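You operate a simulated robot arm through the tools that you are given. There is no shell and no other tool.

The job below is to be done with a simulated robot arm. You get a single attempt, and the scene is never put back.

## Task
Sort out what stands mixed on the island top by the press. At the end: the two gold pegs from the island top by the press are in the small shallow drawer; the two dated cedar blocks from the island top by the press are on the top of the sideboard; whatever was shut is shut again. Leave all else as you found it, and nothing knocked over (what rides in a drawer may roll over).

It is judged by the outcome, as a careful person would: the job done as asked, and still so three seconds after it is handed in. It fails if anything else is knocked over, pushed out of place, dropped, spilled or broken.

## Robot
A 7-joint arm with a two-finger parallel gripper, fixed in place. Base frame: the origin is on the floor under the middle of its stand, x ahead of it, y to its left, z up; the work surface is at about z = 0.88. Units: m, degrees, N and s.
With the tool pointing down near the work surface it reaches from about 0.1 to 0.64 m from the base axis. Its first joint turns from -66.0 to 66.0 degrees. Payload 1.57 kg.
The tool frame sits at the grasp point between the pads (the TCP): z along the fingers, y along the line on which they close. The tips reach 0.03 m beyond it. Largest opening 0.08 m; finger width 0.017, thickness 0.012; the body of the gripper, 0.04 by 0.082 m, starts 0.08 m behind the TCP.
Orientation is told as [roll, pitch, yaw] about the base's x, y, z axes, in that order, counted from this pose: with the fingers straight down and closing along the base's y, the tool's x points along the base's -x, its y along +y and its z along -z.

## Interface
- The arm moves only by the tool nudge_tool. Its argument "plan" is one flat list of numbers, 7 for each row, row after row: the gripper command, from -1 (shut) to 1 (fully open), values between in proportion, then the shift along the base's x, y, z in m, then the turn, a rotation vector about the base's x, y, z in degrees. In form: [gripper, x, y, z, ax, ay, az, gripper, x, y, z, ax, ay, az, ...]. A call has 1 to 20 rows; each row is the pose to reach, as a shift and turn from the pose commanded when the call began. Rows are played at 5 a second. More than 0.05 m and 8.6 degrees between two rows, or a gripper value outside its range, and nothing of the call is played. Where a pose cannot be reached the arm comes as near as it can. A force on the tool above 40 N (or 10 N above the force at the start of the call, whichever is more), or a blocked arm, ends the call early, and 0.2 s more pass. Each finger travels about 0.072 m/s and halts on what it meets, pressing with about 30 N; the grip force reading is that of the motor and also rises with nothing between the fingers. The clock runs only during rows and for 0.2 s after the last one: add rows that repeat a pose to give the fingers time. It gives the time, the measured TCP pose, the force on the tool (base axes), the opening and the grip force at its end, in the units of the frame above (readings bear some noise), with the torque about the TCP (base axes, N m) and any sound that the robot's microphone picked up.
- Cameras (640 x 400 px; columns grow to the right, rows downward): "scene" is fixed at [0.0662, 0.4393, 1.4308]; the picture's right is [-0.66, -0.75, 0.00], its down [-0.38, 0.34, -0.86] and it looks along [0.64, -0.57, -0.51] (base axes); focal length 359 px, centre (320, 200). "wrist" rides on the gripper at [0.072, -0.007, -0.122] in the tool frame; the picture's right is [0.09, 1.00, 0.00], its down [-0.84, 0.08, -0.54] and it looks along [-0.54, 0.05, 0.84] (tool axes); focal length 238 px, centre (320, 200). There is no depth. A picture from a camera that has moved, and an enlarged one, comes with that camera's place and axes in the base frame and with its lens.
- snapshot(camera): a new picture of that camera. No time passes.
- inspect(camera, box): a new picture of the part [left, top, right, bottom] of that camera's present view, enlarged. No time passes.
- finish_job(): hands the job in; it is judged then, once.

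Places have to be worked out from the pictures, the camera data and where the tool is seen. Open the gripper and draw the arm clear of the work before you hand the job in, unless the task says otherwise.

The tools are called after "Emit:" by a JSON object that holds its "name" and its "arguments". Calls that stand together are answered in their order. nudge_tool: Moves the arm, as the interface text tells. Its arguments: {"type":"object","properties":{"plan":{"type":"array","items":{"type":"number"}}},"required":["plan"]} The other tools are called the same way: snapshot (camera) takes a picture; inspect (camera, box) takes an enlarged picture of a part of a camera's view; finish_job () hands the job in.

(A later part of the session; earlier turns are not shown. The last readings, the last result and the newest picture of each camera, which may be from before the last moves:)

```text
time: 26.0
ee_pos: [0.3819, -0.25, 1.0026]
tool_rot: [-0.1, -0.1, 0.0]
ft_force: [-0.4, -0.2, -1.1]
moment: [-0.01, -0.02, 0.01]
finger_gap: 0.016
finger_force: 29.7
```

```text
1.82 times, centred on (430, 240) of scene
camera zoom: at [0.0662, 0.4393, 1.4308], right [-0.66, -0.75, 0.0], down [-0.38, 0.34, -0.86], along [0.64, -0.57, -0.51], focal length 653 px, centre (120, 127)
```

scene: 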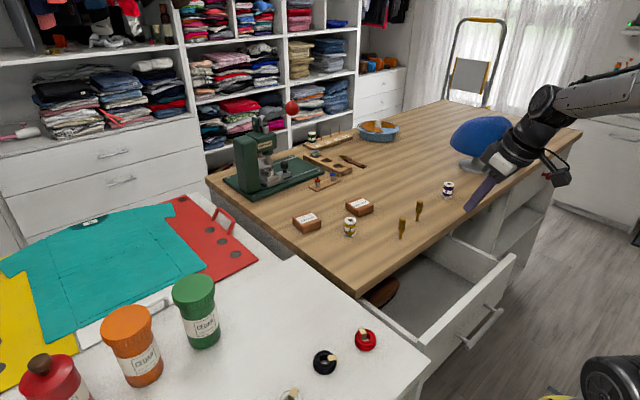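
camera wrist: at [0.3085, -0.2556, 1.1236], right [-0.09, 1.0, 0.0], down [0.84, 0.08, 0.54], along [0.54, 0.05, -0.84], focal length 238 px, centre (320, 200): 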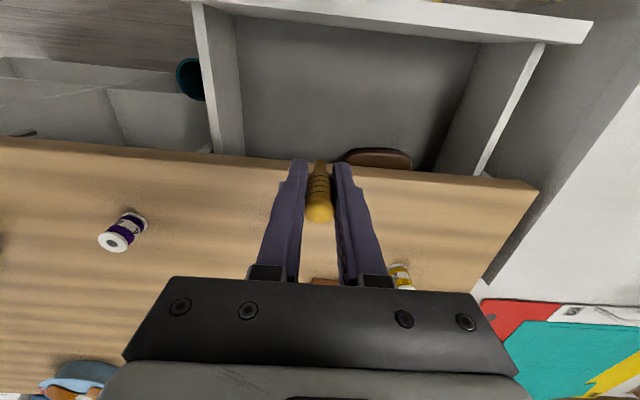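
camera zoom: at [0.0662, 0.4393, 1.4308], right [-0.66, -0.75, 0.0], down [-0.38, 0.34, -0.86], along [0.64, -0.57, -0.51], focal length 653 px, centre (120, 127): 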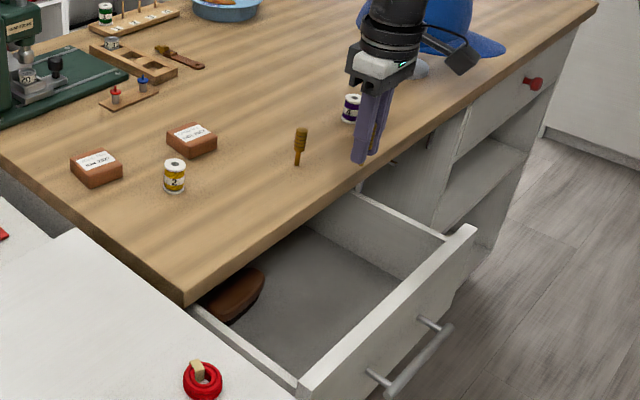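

I'll go to a clear spot at about (0.377, -0.29) and lower the peg to just above the drawer floor.

Emit:
{"name": "nudge_tool", "arguments": {"plan": [-1, -0.005, -0.02, 0, 0, 0, 0, -1, -0.005, -0.04, 0, 0, 0, 0, -1, -0.005, -0.04, -0.04, 0, 0, 0, -1, -0.005, -0.04, -0.08, 0, 0, 0, -1, -0.005, -0.04, -0.12, 0, 0, 0, -1, -0.005, -0.04, -0.15, 0, 0, 0, -1, -0.005, -0.04, -0.18, 0, 0, 0, -1, -0.005, -0.04, -0.2, 0, 0, 0, -1, -0.005, -0.04, -0.215, 0, 0, 0, -1, -0.005, -0.04, -0.215, 0, 0, 0]}}

Emit:
{"name": "snapshot", "arguments": {"camera": "wrist"}}

Emit:
{"name": "inspect", "arguments": {"camera": "scene", "box": [300, 130, 560, 350]}}

```text
time: 28.2
ee_pos: [0.3771, -0.2879, 0.7867]
tool_rot: [0.0, -0.1, 0.1]
ft_force: [-0.4, -0.2, -0.2]
moment: [-0.02, 0.0, -0.02]
finger_gap: 0.0161
finger_force: 30.4
```

```text
taken
camera wrist: at [0.3038, -0.2942, 0.9085], right [-0.09, 1.0, 0.0], down [0.84, 0.08, 0.54], along [0.54, 0.05, -0.84], focal length 238 px, centre (320, 200)
```

wrist: 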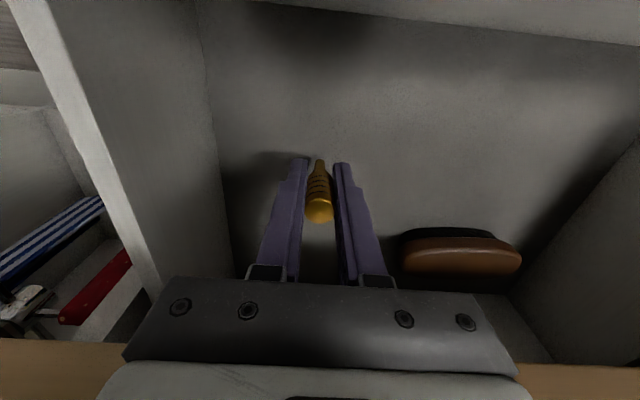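

```text
1.82 times, centred on (430, 240) of scene
camera zoom: at [0.0662, 0.4393, 1.4308], right [-0.66, -0.75, 0.0], down [-0.38, 0.34, -0.86], along [0.64, -0.57, -0.51], focal length 653 px, centre (120, 127)
```

zoom: 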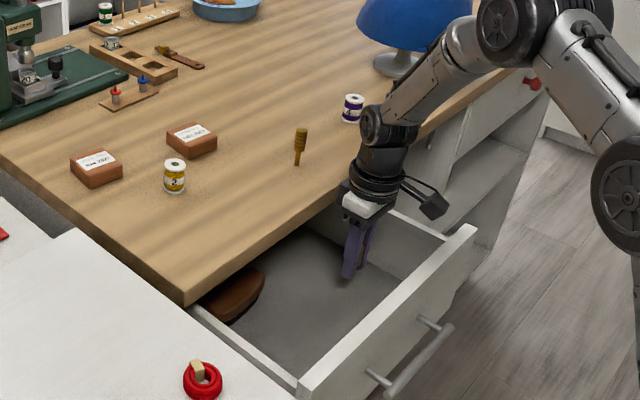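

The peg hangs just above the drawer floor. I'll creep down until I feel contact.

Emit:
{"name": "nudge_tool", "arguments": {"plan": [-1, 0, 0, -0.004, 0, 0, 0, -1, 0, 0, -0.008, 0, 0, 0, -1, 0, 0, -0.012, 0, 0, 0, -1, 0, 0, -0.015, 0, 0, 0, -1, 0, 0, -0.018, 0, 0, 0]}}

Emit:
{"name": "inspect", "arguments": {"camera": "wrist", "box": [220, 100, 420, 260]}}

```text
time: 29.4
ee_pos: [0.3766, -0.289, 0.7689]
tool_rot: [0.0, -0.1, -0.1]
ft_force: [0.3, 0.6, -0.6]
moment: [0.03, 0.0, 0.04]
finger_gap: 0.0162
finger_force: 30.3
```

```text
2.50 times, centred on (320, 180) of wrist
camera zoom: at [0.3038, -0.2948, 0.8904], right [-0.09, 1.0, 0.0], down [0.84, 0.08, 0.54], along [0.54, 0.05, -0.84], focal length 596 px, centre (320, 250)
```

zoom: 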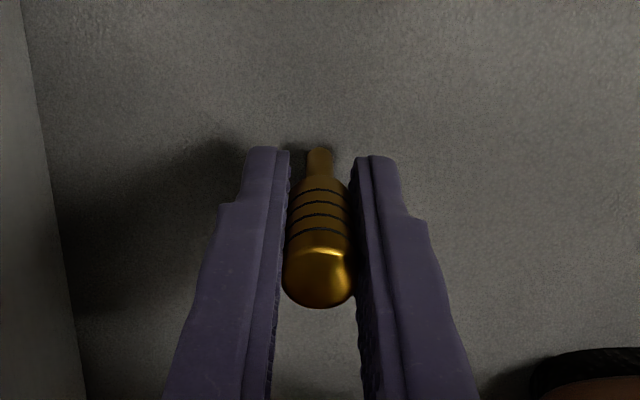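

No contact yet; I'll keep creeping down in small steps.

Emit:
{"name": "nudge_tool", "arguments": {"plan": [-1, 0, 0, -0.003, 0, 0, 0, -1, 0, 0, -0.006, 0, 0, 0, -1, 0, 0, -0.009, 0, 0, 0, -1, 0, 0, -0.011, 0, 0, 0]}}

Emit:
{"name": "inspect", "arguments": {"camera": "scene", "box": [380, 200, 520, 320]}}

```text
time: 30.4
ee_pos: [0.3772, -0.2879, 0.758]
tool_rot: [-0.1, -0.1, 0.0]
ft_force: [0.6, 0.4, -0.7]
moment: [-0.02, -0.01, -0.04]
finger_gap: 0.016
finger_force: 29.9
```

```text
3.33 times, centred on (450, 260) of scene
camera zoom: at [0.0662, 0.4393, 1.4308], right [-0.66, -0.75, 0.0], down [-0.38, 0.34, -0.86], along [0.64, -0.57, -0.51], focal length 1198 px, centre (-113, 0)
```

zoom: 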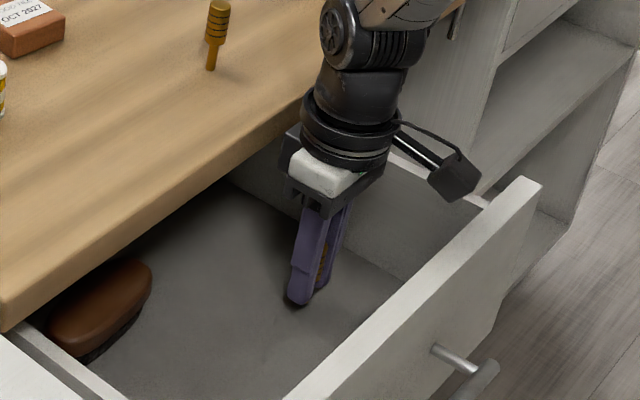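

Emit:
{"name": "nudge_tool", "arguments": {"plan": [-1, 0, 0, -0.002, 0, 0, 0, -1, 0, 0, -0.004, 0, 0, 0, -1, 0, 0, -0.006, 0, 0, 0, -1, 0, 0, -0.008, 0, 0, 0]}}

Emit:
{"name": "inspect", "arguments": {"camera": "wrist", "box": [220, 100, 420, 260]}}

```text
time: 31.4
ee_pos: [0.3779, -0.2889, 0.7532]
tool_rot: [-0.2, -0.5, 0.1]
ft_force: [0.8, 8.3, 26.5]
moment: [0.34, -0.03, 0.04]
finger_gap: 0.0164
finger_force: 30.1
```

```text
2.50 times, centred on (320, 180) of wrist
camera zoom: at [0.3048, -0.2954, 0.8741], right [-0.09, 1.0, 0.0], down [0.83, 0.08, 0.55], along [0.55, 0.05, -0.84], focal length 596 px, centre (320, 250)
```

zoom: 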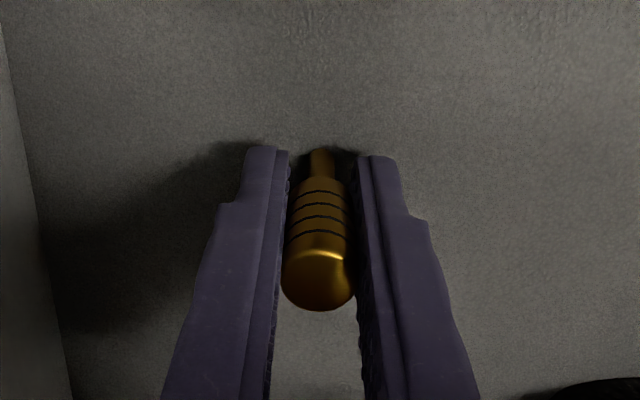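

Contact: 26 N upward. I'll ease up 3 mm to unload, open the fingers, and then lift straight out.

Emit:
{"name": "nudge_tool", "arguments": {"plan": [-1, 0, 0, 0.003, 0, 0, 0, -1, 0, 0, 0.003, 0, 0, 0, -0.3, 0, 0, 0.003, 0, 0, 0, 0.1, 0, 0, 0.003, 0, 0, 0, 0.1, 0, 0, 0.003, 0, 0, 0, 0.1, 0, 0, 0.02, 0, 0, 0, 0.1, 0, 0, 0.05, 0, 0, 0, 0.1, 0, 0, 0.09, 0, 0, 0, 0.1, 0, 0, 0.13, 0, 0, 0, 0.1, 0, 0, 0.17, 0, 0, 0, 0.1, 0, 0, 0.21, 0, 0, 0, 0.1, 0, 0, 0.25, 0, 0, 0]}}

Emit:
{"name": "snapshot", "arguments": {"camera": "wrist"}}

Emit:
{"name": "inspect", "arguments": {"camera": "scene", "box": [300, 130, 560, 350]}}

```text
time: 34.0
ee_pos: [0.3768, -0.2894, 0.9999]
tool_rot: [0.0, -0.1, 0.0]
ft_force: [0.2, -0.1, -0.3]
moment: [-0.04, 0.01, -0.04]
finger_gap: 0.0439
finger_force: 0.0
```

```text
taken
camera wrist: at [0.3043, -0.2954, 1.1219], right [-0.09, 1.0, 0.0], down [0.84, 0.08, 0.54], along [0.54, 0.05, -0.84], focal length 238 px, centre (320, 200)
```

wrist: 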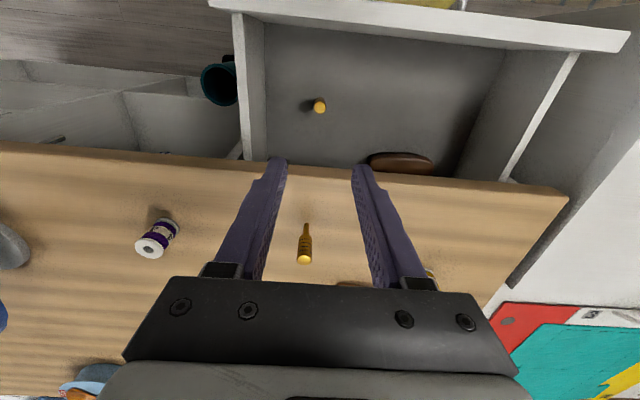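

```text
1.82 times, centred on (430, 240) of scene
camera zoom: at [0.0662, 0.4393, 1.4308], right [-0.66, -0.75, 0.0], down [-0.38, 0.34, -0.86], along [0.64, -0.57, -0.51], focal length 653 px, centre (120, 127)
```

zoom: 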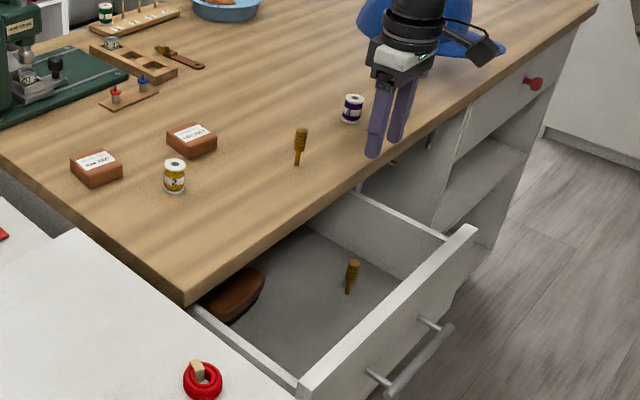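

The first peg stands upright in the drawer. The second peg's head is at about (0.498, -0.295), so I'll move over it and check.

Emit:
{"name": "nudge_tool", "arguments": {"plan": [0.3, 0.04, -0.003, 0.0, 0, 0, 0, 0.3, 0.08, -0.005, 0, 0, 0, 0, 0.3, 0.121, -0.0055, 0, 0, 0, 0, 0.3, 0.121, -0.0055, -0.015, 0, 0, 0, 0.3, 0.121, -0.0055, -0.015, 0, 0, 0]}}

Emit:
{"name": "inspect", "arguments": {"camera": "wrist", "box": [200, 60, 440, 240]}}

Emit:
{"name": "snapshot", "arguments": {"camera": "scene"}}

```text
time: 35.2
ee_pos: [0.497, -0.294, 0.9844]
tool_rot: [-0.1, -0.1, 0.1]
ft_force: [0.0, -0.2, 0.0]
moment: [-0.04, -0.01, 0.02]
finger_gap: 0.052
finger_force: 0.1
```

```text
2.22 times, centred on (320, 150) of wrist
camera zoom: at [0.424, -0.3009, 1.1064], right [-0.09, 1.0, 0.0], down [0.84, 0.08, 0.54], along [0.54, 0.05, -0.84], focal length 530 px, centre (320, 311)
```

zoom: 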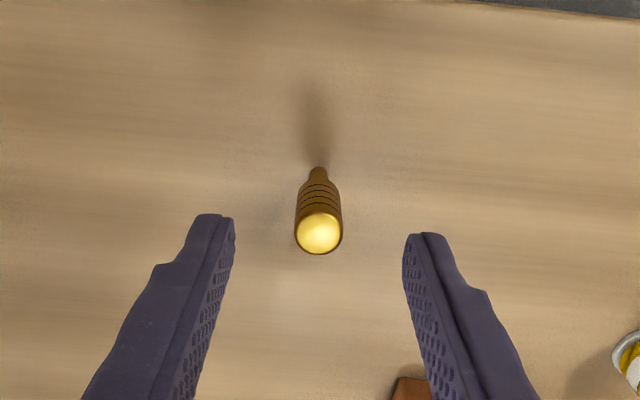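

```text
taken
```

scene: 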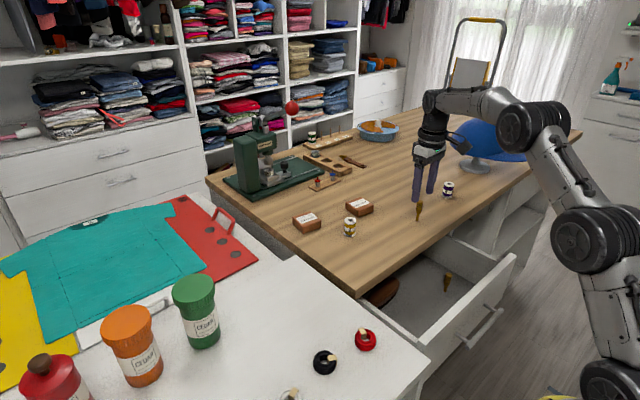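

It sits in the same place as before relative to the tool. I'll use the same small correction, then descend and close.

Emit:
{"name": "nudge_tool", "arguments": {"plan": [0.3, 0.002, 0.001, 0, 0, 0, 0, 0.3, 0.002, 0.001, -0.02, 0, 0, 0, 0.3, 0.002, 0.001, -0.04, 0, 0, 0, 0.3, 0.002, 0.001, -0.055, 0, 0, 0, 0.3, 0.002, 0.001, -0.0626, 0, 0, 0, 0.3, 0.002, 0.001, -0.0626, 0, 0, 0, -0.2, 0.002, 0.001, -0.0626, 0, 0, 0, -0.5, 0.002, 0.001, -0.0626, 0, 0, 0, -1, 0.002, 0.001, -0.0626, 0, 0, 0, -1, 0.002, 0.001, -0.0626, 0, 0, 0, -1, 0.002, 0.001, -0.0626, 0, 0, 0]}}

Emit:
{"name": "inspect", "arguments": {"camera": "wrist", "box": [200, 60, 440, 240]}}

```text
time: 37.6
ee_pos: [0.4994, -0.2922, 0.9212]
tool_rot: [0.0, -0.1, 0.0]
ft_force: [0.4, 0.4, 0.5]
moment: [-0.04, -0.03, -0.02]
finger_gap: 0.0158
finger_force: 29.8
```

```text
2.22 times, centred on (320, 150) of wrist
camera zoom: at [0.4267, -0.2992, 1.0434], right [-0.09, 1.0, 0.0], down [0.84, 0.08, 0.54], along [0.54, 0.05, -0.84], focal length 530 px, centre (320, 311)
```

zoom: 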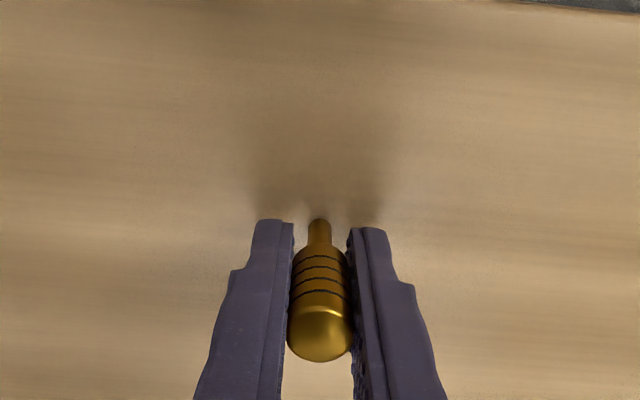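

Gripped. I'll lift it, carry it to (0.377, -0.20) over the drawer, and lower it to just above the floor, away from the first peg and the brown item.

Emit:
{"name": "nudge_tool", "arguments": {"plan": [-1, 0, 0, 0.02, 0, 0, 0, -1, 0, 0, 0.05, 0, 0, 0, -1, 0, 0, 0.08, 0, 0, 0, -1, -0.03, 0.023, 0.08, 0, 0, 0, -1, -0.06, 0.046, 0.08, 0, 0, 0, -1, -0.09, 0.069, 0.08, 0, 0, 0, -1, -0.122, 0.092, 0.08, 0, 0, 0, -1, -0.122, 0.092, 0.08, 0, 0, 0, -1, -0.122, 0.092, 0.04, 0, 0, 0, -1, -0.122, 0.092, 0.0, 0, 0, 0, -1, -0.122, 0.092, -0.04, 0, 0, 0, -1, -0.122, 0.092, -0.08, 0, 0, 0, -1, -0.122, 0.092, -0.11, 0, 0, 0, -1, -0.122, 0.092, -0.135, 0, 0, 0, -1, -0.122, 0.092, -0.15, 0, 0, 0, -1, -0.122, 0.092, -0.158, 0, 0, 0, -1, -0.122, 0.092, -0.158, 0, 0, 0]}}

Emit:
{"name": "snapshot", "arguments": {"camera": "wrist"}}

Emit:
{"name": "inspect", "arguments": {"camera": "scene", "box": [300, 130, 560, 350]}}

```text
time: 41.2
ee_pos: [0.3773, -0.2023, 0.7632]
tool_rot: [0.0, -0.1, 0.0]
ft_force: [-0.8, 0.2, -0.6]
moment: [0.03, -0.02, 0.02]
finger_gap: 0.0162
finger_force: 30.3
```

```text
taken
camera wrist: at [0.3041, -0.2082, 0.885], right [-0.09, 1.0, 0.0], down [0.84, 0.08, 0.54], along [0.54, 0.05, -0.84], focal length 238 px, centre (320, 200)
```

wrist: 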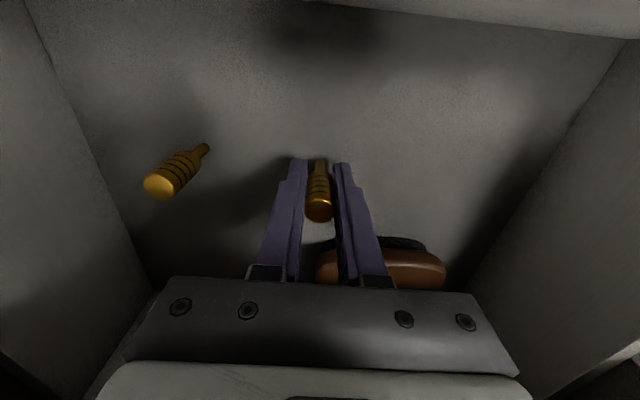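

```text
1.82 times, centred on (430, 240) of scene
camera zoom: at [0.0662, 0.4393, 1.4308], right [-0.66, -0.75, 0.0], down [-0.38, 0.34, -0.86], along [0.64, -0.57, -0.51], focal length 653 px, centre (120, 127)
```

zoom: 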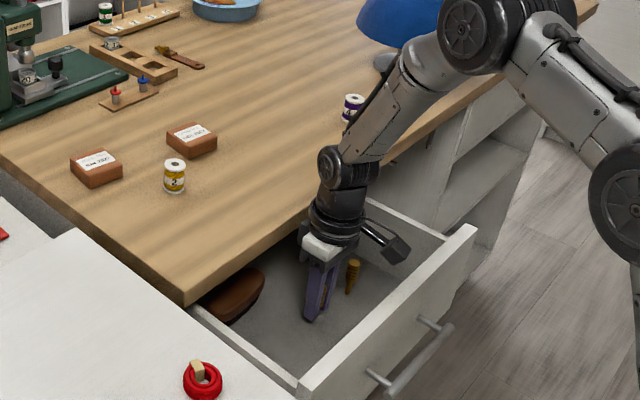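

Emit:
{"name": "nudge_tool", "arguments": {"plan": [-1, 0, 0, -0.003, 0, 0, 0, -1, 0, 0, -0.006, 0, 0, 0, -1, 0, 0, -0.008, 0, 0, 0, -1, 0, 0, -0.009, 0, 0, 0, -1, 0, 0, -0.01, 0, 0, 0, -1, 0, 0, -0.011, 0, 0, 0]}}

```text
time: 42.6
ee_pos: [0.3765, -0.2017, 0.754]
tool_rot: [0.0, -0.2, 0.0]
ft_force: [0.0, 2.2, 6.3]
moment: [0.1, 0.06, -0.03]
finger_gap: 0.0158
finger_force: 30.1
```

The peg is touching the floor lightly, at 6 N. I'll open the fingers and lift straight out.

Emit:
{"name": "nudge_tool", "arguments": {"plan": [-1, 0, 0, 0.001, 0, 0, 0, -0.3, 0, 0, 0.001, 0, 0, 0, 0.1, 0, 0, 0.001, 0, 0, 0, 0.1, 0, 0, 0.001, 0, 0, 0, 0.1, 0, 0, 0.02, 0, 0, 0, 0.1, 0, 0, 0.05, 0, 0, 0, 0.1, 0, 0, 0.09, 0, 0, 0, 0.1, 0, 0, 0.13, 0, 0, 0, 0.1, 0, 0, 0.17, 0, 0, 0, 0.1, 0, 0, 0.21, 0, 0, 0, 0.1, 0, 0, 0.25, 0, 0, 0]}}

Emit:
{"name": "snapshot", "arguments": {"camera": "wrist"}}

Emit:
{"name": "inspect", "arguments": {"camera": "scene", "box": [300, 130, 560, 350]}}

```text
time: 45.0
ee_pos: [0.3772, -0.2006, 1.004]
tool_rot: [0.0, -0.2, 0.0]
ft_force: [0.5, 0.2, -0.2]
moment: [0.02, -0.02, -0.03]
finger_gap: 0.0439
finger_force: 0.1
```

```text
taken
camera wrist: at [0.305, -0.2079, 1.1258], right [-0.09, 1.0, 0.0], down [0.84, 0.08, 0.54], along [0.54, 0.05, -0.84], focal length 238 px, centre (320, 200)
```

wrist: 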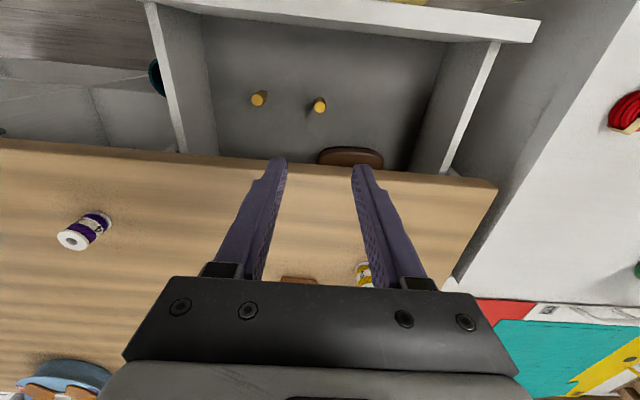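

```text
1.82 times, centred on (430, 240) of scene
camera zoom: at [0.0662, 0.4393, 1.4308], right [-0.66, -0.75, 0.0], down [-0.38, 0.34, -0.86], along [0.64, -0.57, -0.51], focal length 653 px, centre (120, 127)
```

zoom: 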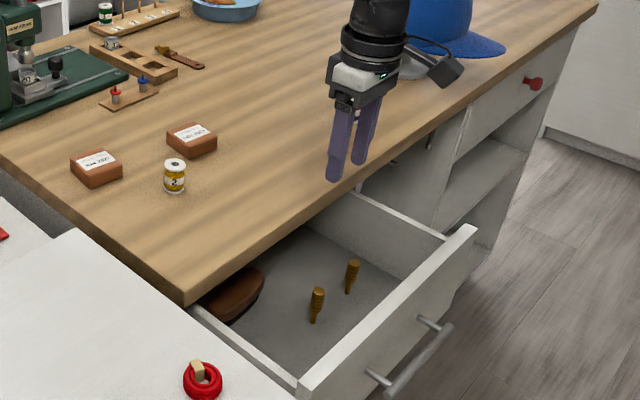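

Both gold pegs now stand in the drawer. I'll close the fingers, tilt slightly, and go down in front of the handle bar to push the drawer shut.

Emit:
{"name": "nudge_tool", "arguments": {"plan": [-1, -0.04, 0, 0.02, 0, -6, 0, -1, -0.085, 0, 0.02, 0, -12, 0, -1, -0.13, 0, 0.02, 0, -12, 0, -1, -0.175, 0, 0.02, 0, -12, 0, -1, -0.182, 0, 0, 0, -12, 0, -1, -0.182, 0, -0.04, 0, -12, 0, -1, -0.182, 0, -0.08, 0, -12, 0, -1, -0.182, 0, -0.1, 0, -12, 0, -1, -0.182, 0, -0.1, 0, -12, 0]}}

Emit:
{"name": "snapshot", "arguments": {"camera": "wrist"}}

Emit:
{"name": "snapshot", "arguments": {"camera": "scene"}}

```text
time: 47.0
ee_pos: [0.1949, -0.2021, 0.9023]
tool_rot: [0.1, -12.1, 0.0]
ft_force: [0.4, -0.7, 0.3]
moment: [-0.01, 0.07, 0.0]
finger_gap: 0.0001
finger_force: 20.9
```

```text
taken
camera wrist: at [0.0988, -0.208, 1.0063], right [-0.09, 1.0, -0.02], down [0.7, 0.08, 0.71], along [0.7, 0.05, -0.71], focal length 238 px, centre (320, 200)
```

wrist: 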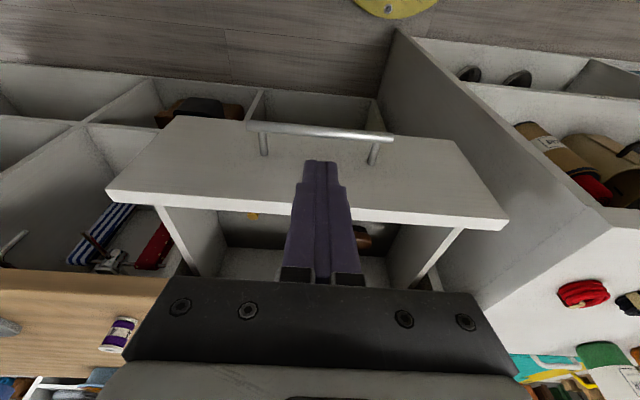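

```text
taken
```

scene: 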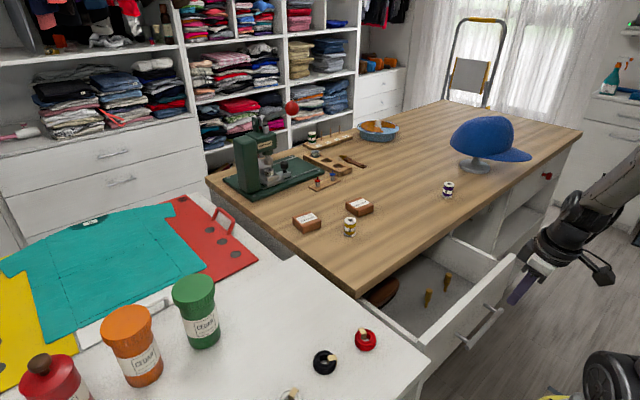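

The bar is at about x 0.224, just ahead of the fingertips. I'll descend in front of it and start pushing slowly.

Emit:
{"name": "nudge_tool", "arguments": {"plan": [-1, 0, 0, -0.03, 0, 0, 0, -1, 0, 0, -0.06, 0, 0, 0, -1, 0, 0, -0.09, 0, 0, 0, -1, 0, 0, -0.116, 0, 0, 0, -1, 0, 0, -0.116, 0, 0, 0]}}

Emit:
{"name": "snapshot", "arguments": {"camera": "wrist"}}

Emit:
{"name": "inspect", "arguments": {"camera": "scene", "box": [400, 220, 640, 400]}}

```text
time: 48.2
ee_pos: [0.1945, -0.2, 0.7869]
tool_rot: [-0.1, -12.1, 0.0]
ft_force: [-0.3, 0.2, 0.3]
moment: [0.0, -0.02, 0.02]
finger_gap: 0.0
finger_force: 21.3
```

```text
taken
camera wrist: at [0.0987, -0.2075, 0.8908], right [-0.09, 1.0, -0.02], down [0.7, 0.08, 0.71], along [0.7, 0.05, -0.71], focal length 238 px, centre (320, 200)
```

wrist: 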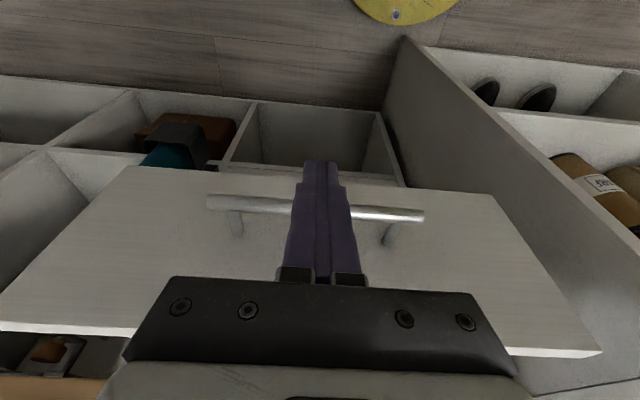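

```text
2.22 times, centred on (520, 310) of scene
camera zoom: at [0.0662, 0.4393, 1.4308], right [-0.66, -0.75, 0.0], down [-0.38, 0.34, -0.86], along [0.64, -0.57, -0.51], focal length 798 px, centre (-124, -44)
```

zoom: 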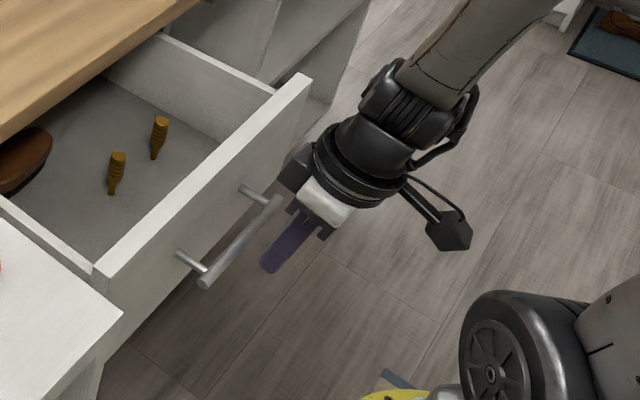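

The fingers are in front of the bar. I'll push slowly, 17 cm to start.

Emit:
{"name": "nudge_tool", "arguments": {"plan": [-1, 0.008, 0, 0, 0, 0, 0, -1, 0.014, 0, 0, 0, 0, 0, -1, 0.02, 0, 0, 0, 0, 0, -1, 0.028, 0, 0, 0, 0, 0, -1, 0.036, 0, 0, 0, 0, 0, -1, 0.045, 0, 0, 0, 0, 0, -1, 0.054, 0, 0, 0, 0, 0, -1, 0.063, 0, 0, 0, 0, 0, -1, 0.072, 0, 0, 0, 0, 0, -1, 0.081, 0, 0, 0, 0, 0, -1, 0.09, 0, 0, 0, 0, 0, -1, 0.099, 0, 0, 0, 0, 0, -1, 0.108, 0, 0, 0, 0, 0, -1, 0.117, 0, 0, 0, 0, 0, -1, 0.126, 0, 0, 0, 0, 0, -1, 0.135, 0, 0, 0, 0, 0, -1, 0.144, 0, 0, 0, 0, 0, -1, 0.153, 0, 0, 0, 0, 0, -1, 0.162, 0, 0, 0, 0, 0, -1, 0.17, 0, 0, 0, 0, 0]}}

Emit:
{"name": "snapshot", "arguments": {"camera": "wrist"}}

Emit:
{"name": "inspect", "arguments": {"camera": "scene", "box": [320, 180, 560, 360]}}

```text
time: 52.4
ee_pos: [0.3652, -0.2013, 0.7871]
tool_rot: [0.0, -12.0, 0.0]
ft_force: [-2.2, -1.2, -0.1]
moment: [0.0, 0.05, 0.01]
finger_gap: 0.0
finger_force: 20.8
```

```text
taken
camera wrist: at [0.2692, -0.2077, 0.8913], right [-0.09, 1.0, -0.02], down [0.7, 0.08, 0.71], along [0.7, 0.05, -0.71], focal length 238 px, centre (320, 200)
```

wrist: 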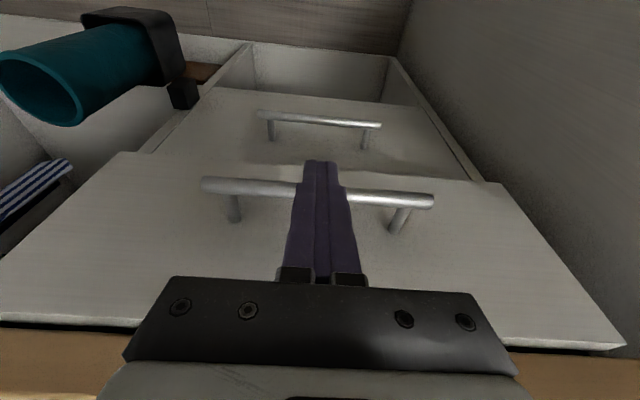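

```text
2.22 times, centred on (440, 270) of scene
camera zoom: at [0.0662, 0.4393, 1.4308], right [-0.66, -0.75, 0.0], down [-0.38, 0.34, -0.86], along [0.64, -0.57, -0.51], focal length 798 px, centre (53, 44)
```

zoom: 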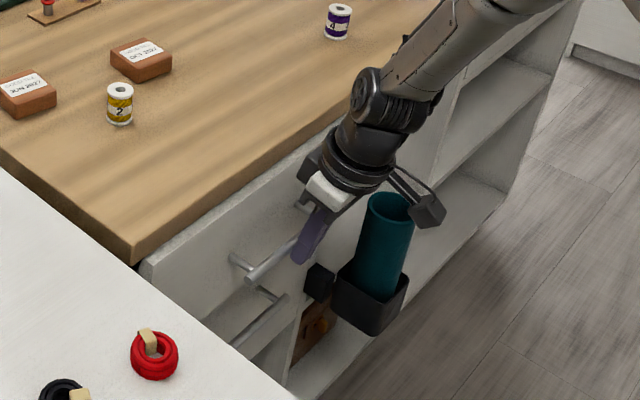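

A few centimetres remain. I'll continue in small steps until the drawer seats.

Emit:
{"name": "nudge_tool", "arguments": {"plan": [-1, 0.006, 0, 0, 0, 0, 0, -1, 0.012, 0, 0, 0, 0, 0, -1, 0.017, 0, 0, 0, 0, 0, -1, 0.021, 0, 0, 0, 0, 0, -1, 0.024, 0, 0, 0, 0, 0, -1, 0.027, 0, 0, 0, 0, 0, -1, 0.029, 0, 0, 0, 0, 0, -1, 0.031, 0, 0, 0, 0, 0]}}

Emit:
{"name": "snapshot", "arguments": {"camera": "wrist"}}

Emit:
{"name": "inspect", "arguments": {"camera": "scene", "box": [320, 180, 560, 360]}}

```text
time: 54.2
ee_pos: [0.3971, -0.2017, 0.7863]
tool_rot: [0.1, -12.0, 0.0]
ft_force: [-6.2, -0.9, 1.2]
moment: [-0.03, 0.12, -0.01]
finger_gap: 0.0
finger_force: 21.3
```

```text
taken
camera wrist: at [0.2992, -0.2077, 0.8909], right [-0.09, 1.0, -0.02], down [0.71, 0.08, 0.7], along [0.7, 0.05, -0.71], focal length 238 px, centre (320, 200)
```

wrist: 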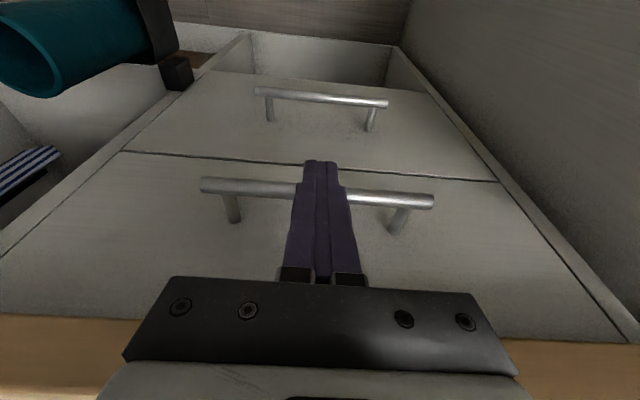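

```text
2.22 times, centred on (440, 270) of scene
camera zoom: at [0.066, 0.4393, 1.4308], right [-0.66, -0.75, 0.0], down [-0.38, 0.34, -0.86], along [0.64, -0.57, -0.51], focal length 798 px, centre (53, 44)
```

zoom: 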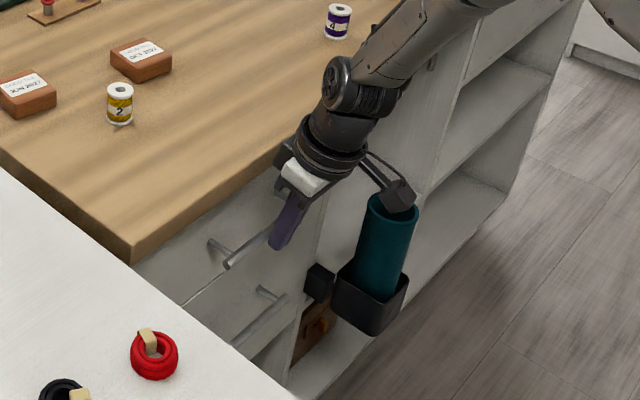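

The face looks flush and the force is starting to rise. I'll give a small extra push to confirm it is against its stop.

Emit:
{"name": "nudge_tool", "arguments": {"plan": [-1, 0.001, 0, 0, 0, 0, 0, -1, 0.002, 0, 0, 0, 0, 0, -1, 0.002, 0, 0, 0, 0, 0]}}

Emit:
{"name": "inspect", "arguments": {"camera": "wrist", "box": [80, 60, 640, 360]}}

```text
time: 55.0
ee_pos: [0.3963, -0.201, 0.7859]
tool_rot: [0.2, -11.9, 0.1]
ft_force: [-22.3, -7.0, 2.6]
moment: [-0.02, 0.41, -0.05]
finger_gap: 0.0001
finger_force: 21.5
```

```text
1.14 times, centred on (360, 210) of wrist
camera zoom: at [0.2999, -0.2074, 0.8903], right [-0.09, 1.0, -0.02], down [0.71, 0.08, 0.7], along [0.7, 0.05, -0.71], focal length 272 px, centre (274, 189)
```

zoom: 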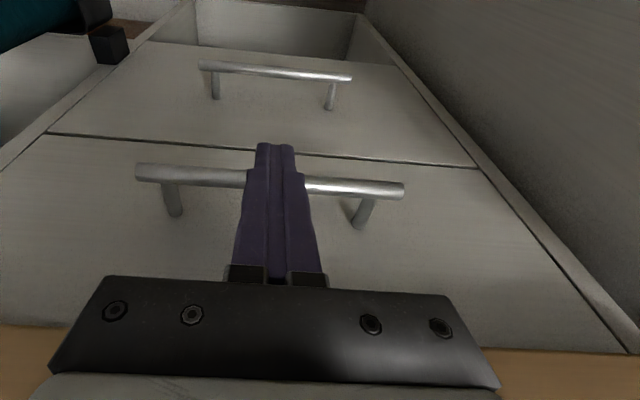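

It is against the stop at 22 N, so the drawer is shut. I'll back off, rise, level the tool, and go above the blocks for a good look.

Emit:
{"name": "nudge_tool", "arguments": {"plan": [-1, -0.02, 0, 0, 0, 0, 0, -1, -0.05, 0, 0.01, 0, 0, 0, -1, -0.05, 0, 0.06, 0, 0, 0, -1, -0.05, 0, 0.11, 0, 0, 0, -1, -0.05, 0, 0.16, 0, 4, 0, -1, -0.05, 0, 0.21, 0, 8, 0, -1, -0.05, 0, 0.26, 0, 12, 0, -1, -0.02, 0.03, 0.29, 0, 12, 0, 0.3, 0.01, 0.05, 0.31, 0, 12, 0, 1, 0.05, 0.07, 0.32, 0, 12, 0, 1, 0.09, 0.075, 0.32, 0, 12, 0, 1, 0.1, 0.075, 0.32, 0, 12, 0]}}

Emit:
{"name": "snapshot", "arguments": {"camera": "wrist"}}

Emit:
{"name": "snapshot", "arguments": {"camera": "scene"}}

```text
refused: row 8 steps farther than a row can; nothing moved
```

```text
taken
camera wrist: at [0.2999, -0.2074, 0.8903], right [-0.09, 1.0, -0.02], down [0.71, 0.08, 0.7], along [0.7, 0.05, -0.71], focal length 238 px, centre (320, 200)
```

wrist: 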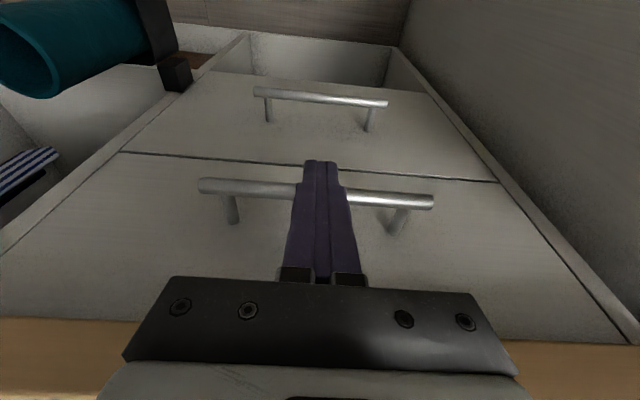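

```text
taken
```

scene: 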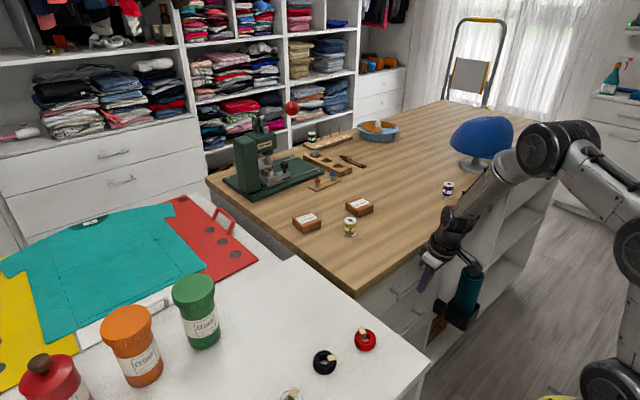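

One row was too long, so nothing moved. I'll repeat the same motion with shorter steps.

Emit:
{"name": "nudge_tool", "arguments": {"plan": [-1, -0.02, 0, 0, 0, 0, 0, -1, -0.05, 0, 0.01, 0, 0, 0, -1, -0.05, 0, 0.05, 0, 0, 0, -1, -0.05, 0, 0.09, 0, 0, 0, -1, -0.05, 0, 0.13, 0, 4, 0, -1, -0.05, 0, 0.17, 0, 8, 0, -1, -0.05, 0, 0.21, 0, 12, 0, -1, -0.05, 0, 0.25, 0, 12, 0, -1, -0.05, 0.01, 0.29, 0, 12, 0, -1, -0.03, 0.03, 0.32, 0, 12, 0, 0.3, 0.0, 0.05, 0.33, 0, 12, 0, 1, 0.03, 0.07, 0.33, 0, 12, 0, 1, 0.07, 0.08, 0.33, 0, 12, 0, 1, 0.1, 0.08, 0.33, 0, 12, 0, 1, 0.1, 0.08, 0.33, 0, 12, 0]}}

Emit:
{"name": "snapshot", "arguments": {"camera": "wrist"}}

Emit:
{"name": "snapshot", "arguments": {"camera": "scene"}}

```text
time: 58.2
ee_pos: [0.4982, -0.1227, 1.1175]
tool_rot: [0.0, -0.1, 0.0]
ft_force: [0.1, -0.6, 0.3]
moment: [-0.04, 0.03, 0.05]
finger_gap: 0.0797
finger_force: 0.1
```

```text
taken
camera wrist: at [0.426, -0.1279, 1.2389], right [-0.09, 1.0, 0.0], down [0.84, 0.08, 0.54], along [0.54, 0.05, -0.84], focal length 238 px, centre (320, 200)
```

wrist: 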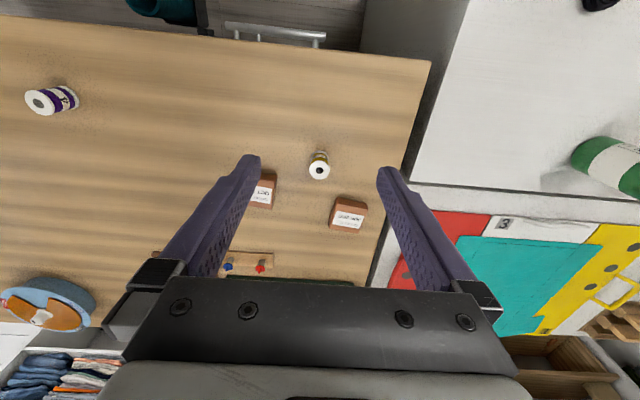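

```text
taken
```

scene: 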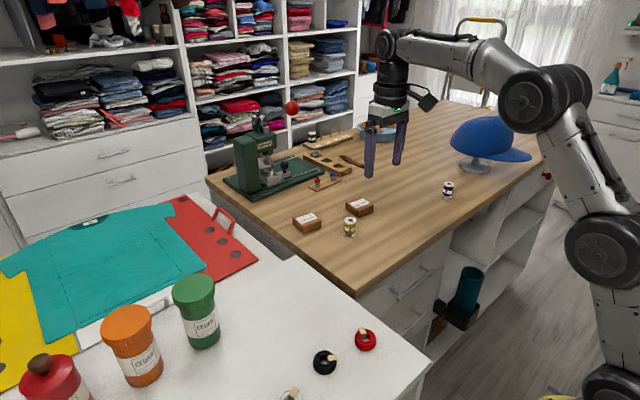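

Emit:
{"name": "inspect", "arguments": {"camera": "wrist", "box": [220, 130, 400, 250]}}

Emit:
{"name": "inspect", "arguments": {"camera": "scene", "box": [270, 170, 400, 260]}}

```text
3.33 times, centred on (310, 190) of wrist
camera zoom: at [0.426, -0.1279, 1.2389], right [-0.09, 1.0, 0.0], down [0.84, 0.08, 0.54], along [0.54, 0.05, -0.84], focal length 794 px, centre (353, 233)
```

zoom: 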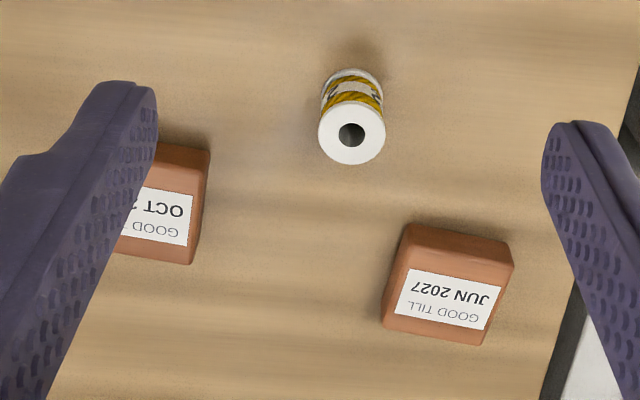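

```text
4.44 times, centred on (335, 215) of scene
camera zoom: at [0.0662, 0.4393, 1.4308], right [-0.66, -0.75, 0.0], down [-0.38, 0.34, -0.86], along [0.64, -0.57, -0.51], focal length 1597 px, centre (253, 133)
```

zoom: 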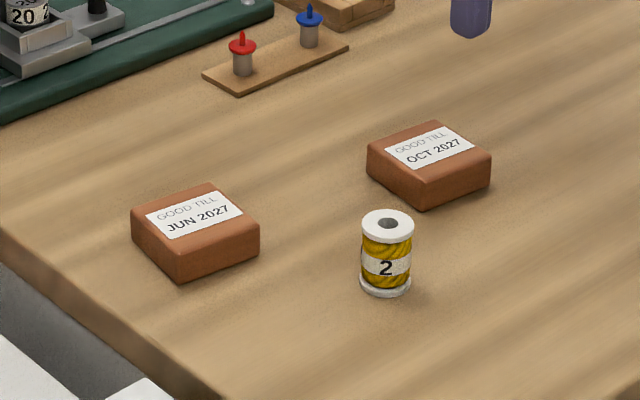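

Measured from the pictures: the JUN block is centred near (0.676, -0.057), about 5.5 cm square and 2.4 cm tall, turned about -7.5°. The OCT block is near (0.637, -0.215), turned about -5°. Both lie just past the straight-down reach, so I'll yaw to match JUN, tilt the fingers 25° outward, and hover above it.

Emit:
{"name": "nudge_tool", "arguments": {"plan": [1, 0, 0.02, 0, 0, 0, -4, 1, 0, 0.04, 0, 0, 0, -7.5, 1, 0, 0.06, 0, 0, 0, -7.5]}}

Emit:
{"name": "nudge_tool", "arguments": {"plan": [1, 0.02, 0, 0, -1.04, -7.93, 0, 1, 0.04, 0.003, -0.01, -2.09, -15.86, 0, 1, 0.07, 0.005, -0.02, -3.0, -22.8, 0, 1, 0.1, 0.007, -0.03, -3.26, -24.8, 0, 1, 0.13, 0.007, -0.06, -3.26, -24.8, 0, 1, 0.155, 0.007, -0.09, -3.26, -24.8, 0, 1, 0.168, 0.007, -0.11, -3.26, -24.8, 0, 1, 0.168, 0.007, -0.11, -3.26, -24.8, 0]}}

Emit:
{"name": "snapshot", "arguments": {"camera": "wrist"}}

Emit:
{"name": "snapshot", "arguments": {"camera": "scene"}}

```text
time: 59.0
ee_pos: [0.4987, -0.0604, 1.1167]
tool_rot: [0.1, -0.2, -7.6]
ft_force: [0.1, -0.1, 0.9]
moment: [0.03, 0.04, 0.01]
finger_gap: 0.0798
finger_force: 0.3
```

```text
time: 60.8
ee_pos: [0.6661, -0.0538, 1.0067]
tool_rot: [0.0, -25.2, -7.5]
ft_force: [0.4, 0.2, -0.5]
moment: [-0.02, 0.0, 0.02]
finger_gap: 0.0802
finger_force: 0.1
```

```text
taken
camera wrist: at [0.5488, -0.0449, 1.0864], right [0.05, 1.0, -0.04], down [0.53, 0.01, 0.85], along [0.85, -0.06, -0.53], focal length 238 px, centre (320, 200)
```

wrist: 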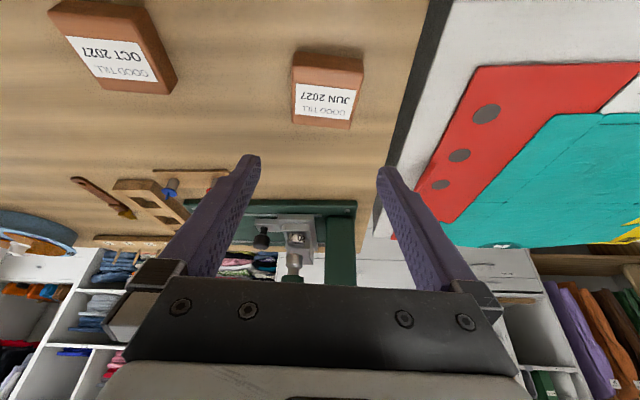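

```text
taken
```

scene: 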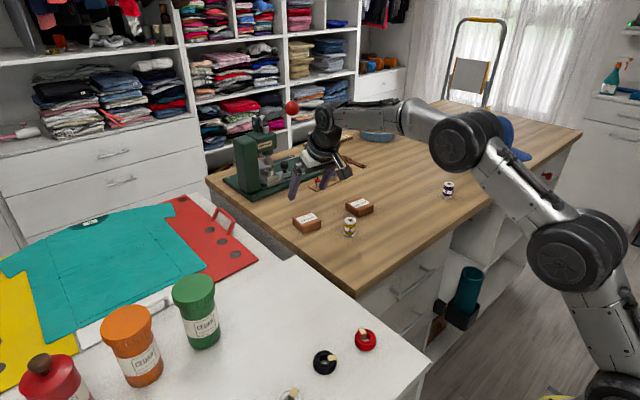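

The arm reaches there. I'll inspect the JUN block between the fingers for a precise alignment.

Emit:
{"name": "inspect", "arguments": {"camera": "wrist", "box": [240, 30, 400, 150]}}

Emit:
{"name": "inspect", "arguments": {"camera": "scene", "box": [240, 110, 400, 260]}}

```text
3.33 times, centred on (320, 90) of wrist
camera zoom: at [0.5488, -0.0449, 1.0864], right [0.05, 1.0, -0.04], down [0.53, 0.01, 0.85], along [0.85, -0.06, -0.53], focal length 794 px, centre (320, 567)
```

zoom: 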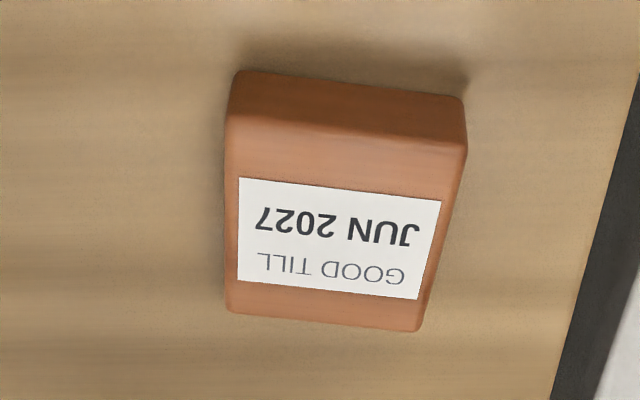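

```text
2.67 times, centred on (320, 185) of scene
camera zoom: at [0.0662, 0.4393, 1.4308], right [-0.66, -0.75, 0.0], down [-0.38, 0.34, -0.86], along [0.64, -0.57, -0.51], focal length 958 px, centre (320, 240)
```

zoom: 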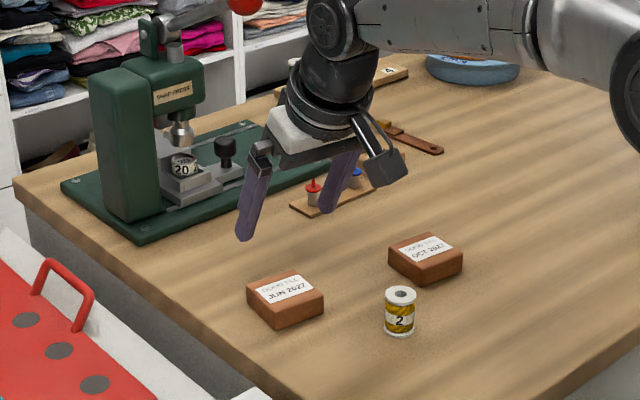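

The block is centred at about (0.677, -0.0545), and the tool is lined up to within a millimetre. I'll descend straight down around it, with the tips stopping just above the top.

Emit:
{"name": "nudge_tool", "arguments": {"plan": [1, 0.001, 0.0005, -0.02, 0, 0, 0, 1, 0.001, 0.0005, -0.04, 0, 0, 0, 1, 0.001, 0.0005, -0.06, 0, 0, 0, 1, 0.001, 0.0005, -0.075, 0, 0, 0, 1, 0.001, 0.0005, -0.085, 0, 0, 0, 1, 0.001, 0.0005, -0.0905, 0, 0, 0, 1, 0.001, 0.0005, -0.0905, 0, 0, 0]}}

Emit:
{"name": "snapshot", "arguments": {"camera": "wrist"}}

Emit:
{"name": "inspect", "arguments": {"camera": "scene", "box": [240, 140, 400, 260]}}

```text
time: 62.4
ee_pos: [0.6681, -0.0542, 0.9158]
tool_rot: [0.0, -25.1, -7.6]
ft_force: [0.0, 0.4, 0.9]
moment: [-0.02, 0.01, -0.02]
finger_gap: 0.0798
finger_force: 0.1
```

```text
taken
camera wrist: at [0.55, -0.0449, 0.9963], right [0.05, 1.0, -0.04], down [0.53, 0.01, 0.85], along [0.84, -0.06, -0.53], focal length 238 px, centre (320, 200)
```

wrist: 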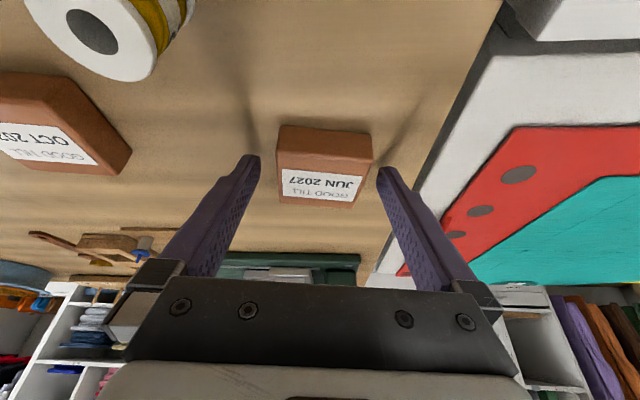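

```text
3.33 times, centred on (320, 200) of scene
camera zoom: at [0.0662, 0.4393, 1.4308], right [-0.66, -0.75, 0.0], down [-0.38, 0.34, -0.86], along [0.64, -0.57, -0.51], focal length 1198 px, centre (320, 200)
```

zoom: 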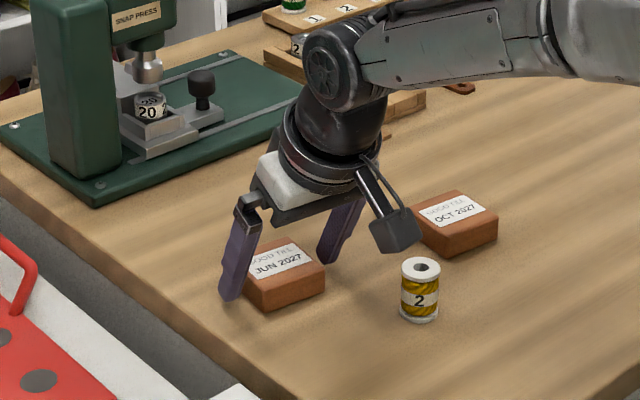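

The block is straddled, about 2 to 3 mm off centre toward +y. I'll shift by 2.5 mm and close on it.

Emit:
{"name": "nudge_tool", "arguments": {"plan": [1, 0, 0.0025, 0, 0, 0, 0, 0.7, 0, 0.0025, 0, 0, 0, 0, 0.5, 0, 0.0025, 0, 0, 0, 0, 0, 0, 0.0025, 0, 0, 0, 0, -1, 0, 0.0025, 0, 0, 0, 0, -1, 0, 0.0025, 0, 0, 0, 0]}}

Emit:
{"name": "snapshot", "arguments": {"camera": "wrist"}}

```text
time: 63.8
ee_pos: [0.6673, -0.0513, 0.9163]
tool_rot: [0.0, -25.1, -7.5]
ft_force: [0.0, 0.1, -0.6]
moment: [-0.01, 0.01, -0.02]
finger_gap: 0.0569
finger_force: 30.4
```

```text
taken
camera wrist: at [0.55, -0.0426, 0.9966], right [0.05, 1.0, -0.04], down [0.53, 0.01, 0.85], along [0.84, -0.06, -0.53], focal length 238 px, centre (320, 200)
```

wrist: 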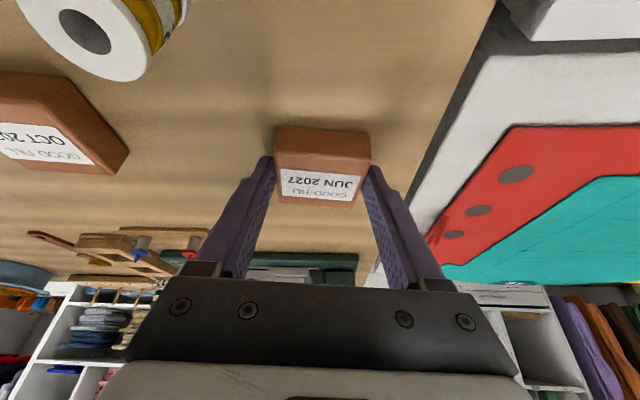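

The JUN block is gripped, with a gap of 57 mm. I'll lift it straight up and carry it over to the clear part of the sideboard top, keeping the same tilt so it stays level.

Emit:
{"name": "nudge_tool", "arguments": {"plan": [-1, 0, 0, 0.015, 0, 0, 0, -1, 0, 0, 0.05, 0, 0, 0, -1, 0, 0, 0.09, 0, 0, 0, -1, 0, 0, 0.12, 0, 0, 0, -1, -0.02, 0.03, 0.12, 0, 0, 0, -1, -0.04, 0.06, 0.12, 0, 0, 0, -1, -0.065, 0.09, 0.12, 0, 0, 0, -1, -0.09, 0.12, 0.12, 0, 0, 0, -1, -0.11, 0.15, 0.12, 0, 0, 0, -1, -0.13, 0.18, 0.12, 0, 0, 0, -1, -0.15, 0.21, 0.12, 0, 0, 0, -1, -0.17, 0.24, 0.12, 0, 0, 0, -1, -0.177, 0.25, 0.12, 0, 0, 0, -1, -0.177, 0.25, 0.12, 0, 0, 0]}}

Emit:
{"name": "snapshot", "arguments": {"camera": "wrist"}}

Emit:
{"name": "snapshot", "arguments": {"camera": "scene"}}

```text
time: 66.8
ee_pos: [0.4892, 0.1973, 1.036]
tool_rot: [0.0, -25.1, -7.6]
ft_force: [-0.4, 1.6, 0.0]
moment: [-0.06, 0.0, -0.04]
finger_gap: 0.0569
finger_force: 29.8
```

```text
taken
camera wrist: at [0.3729, 0.2075, 1.1167], right [0.05, 1.0, -0.04], down [0.53, 0.01, 0.85], along [0.84, -0.06, -0.53], focal length 238 px, centre (320, 200)
```

wrist: 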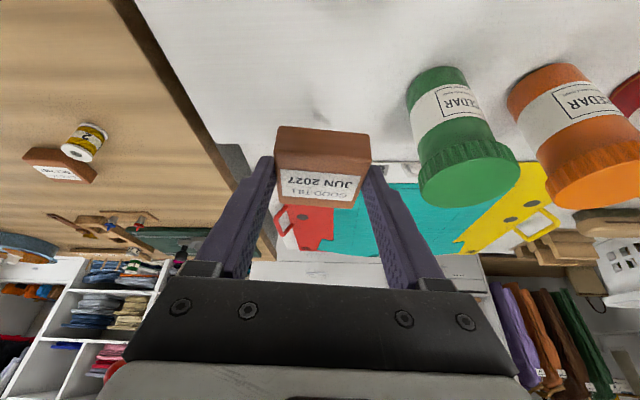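

```text
taken
```

scene: 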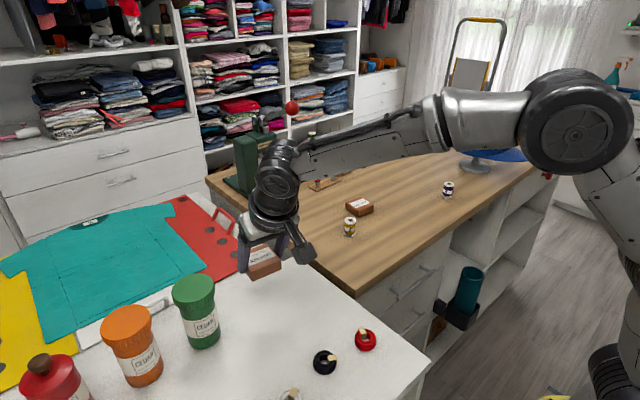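

The block is over the clear area and the green jar's edge is at y about 0.27. I'll shift 6 mm away from the jar, lower to 1.5 cm above the surface, and then creep down until I feel contact.

Emit:
{"name": "nudge_tool", "arguments": {"plan": [-1, 0, -0.006, -0.02, 0, 0, 0, -1, 0, -0.006, -0.05, 0, 0, 0, -1, 0, -0.006, -0.08, 0, 0, 0, -1, 0, -0.006, -0.095, 0, 0, 0, -1, 0, -0.006, -0.105, 0, 0, 0, -1, 0, -0.006, -0.105, 0, 0, 0]}}

Emit:
{"name": "inspect", "arguments": {"camera": "scene", "box": [160, 180, 400, 380]}}

```text
time: 68.2
ee_pos: [0.4904, 0.192, 0.931]
tool_rot: [0.0, -25.1, -7.4]
ft_force: [-0.1, -0.3, 0.3]
moment: [-0.03, 0.0, 0.01]
finger_gap: 0.0566
finger_force: 30.0
```

```text
2.00 times, centred on (280, 280) of scene
camera zoom: at [0.0662, 0.4393, 1.4308], right [-0.66, -0.75, 0.0], down [-0.38, 0.34, -0.86], along [0.64, -0.57, -0.51], focal length 719 px, centre (400, 40)
```

zoom: 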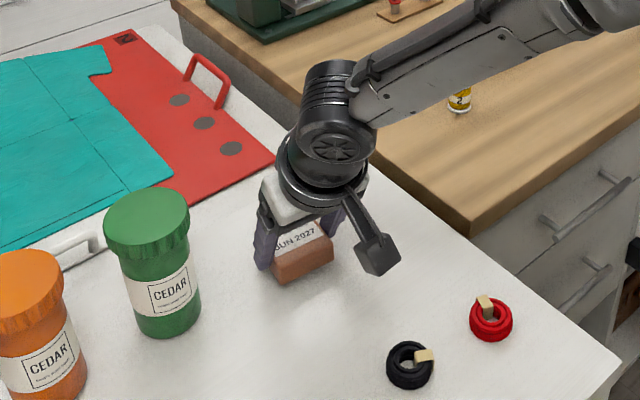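

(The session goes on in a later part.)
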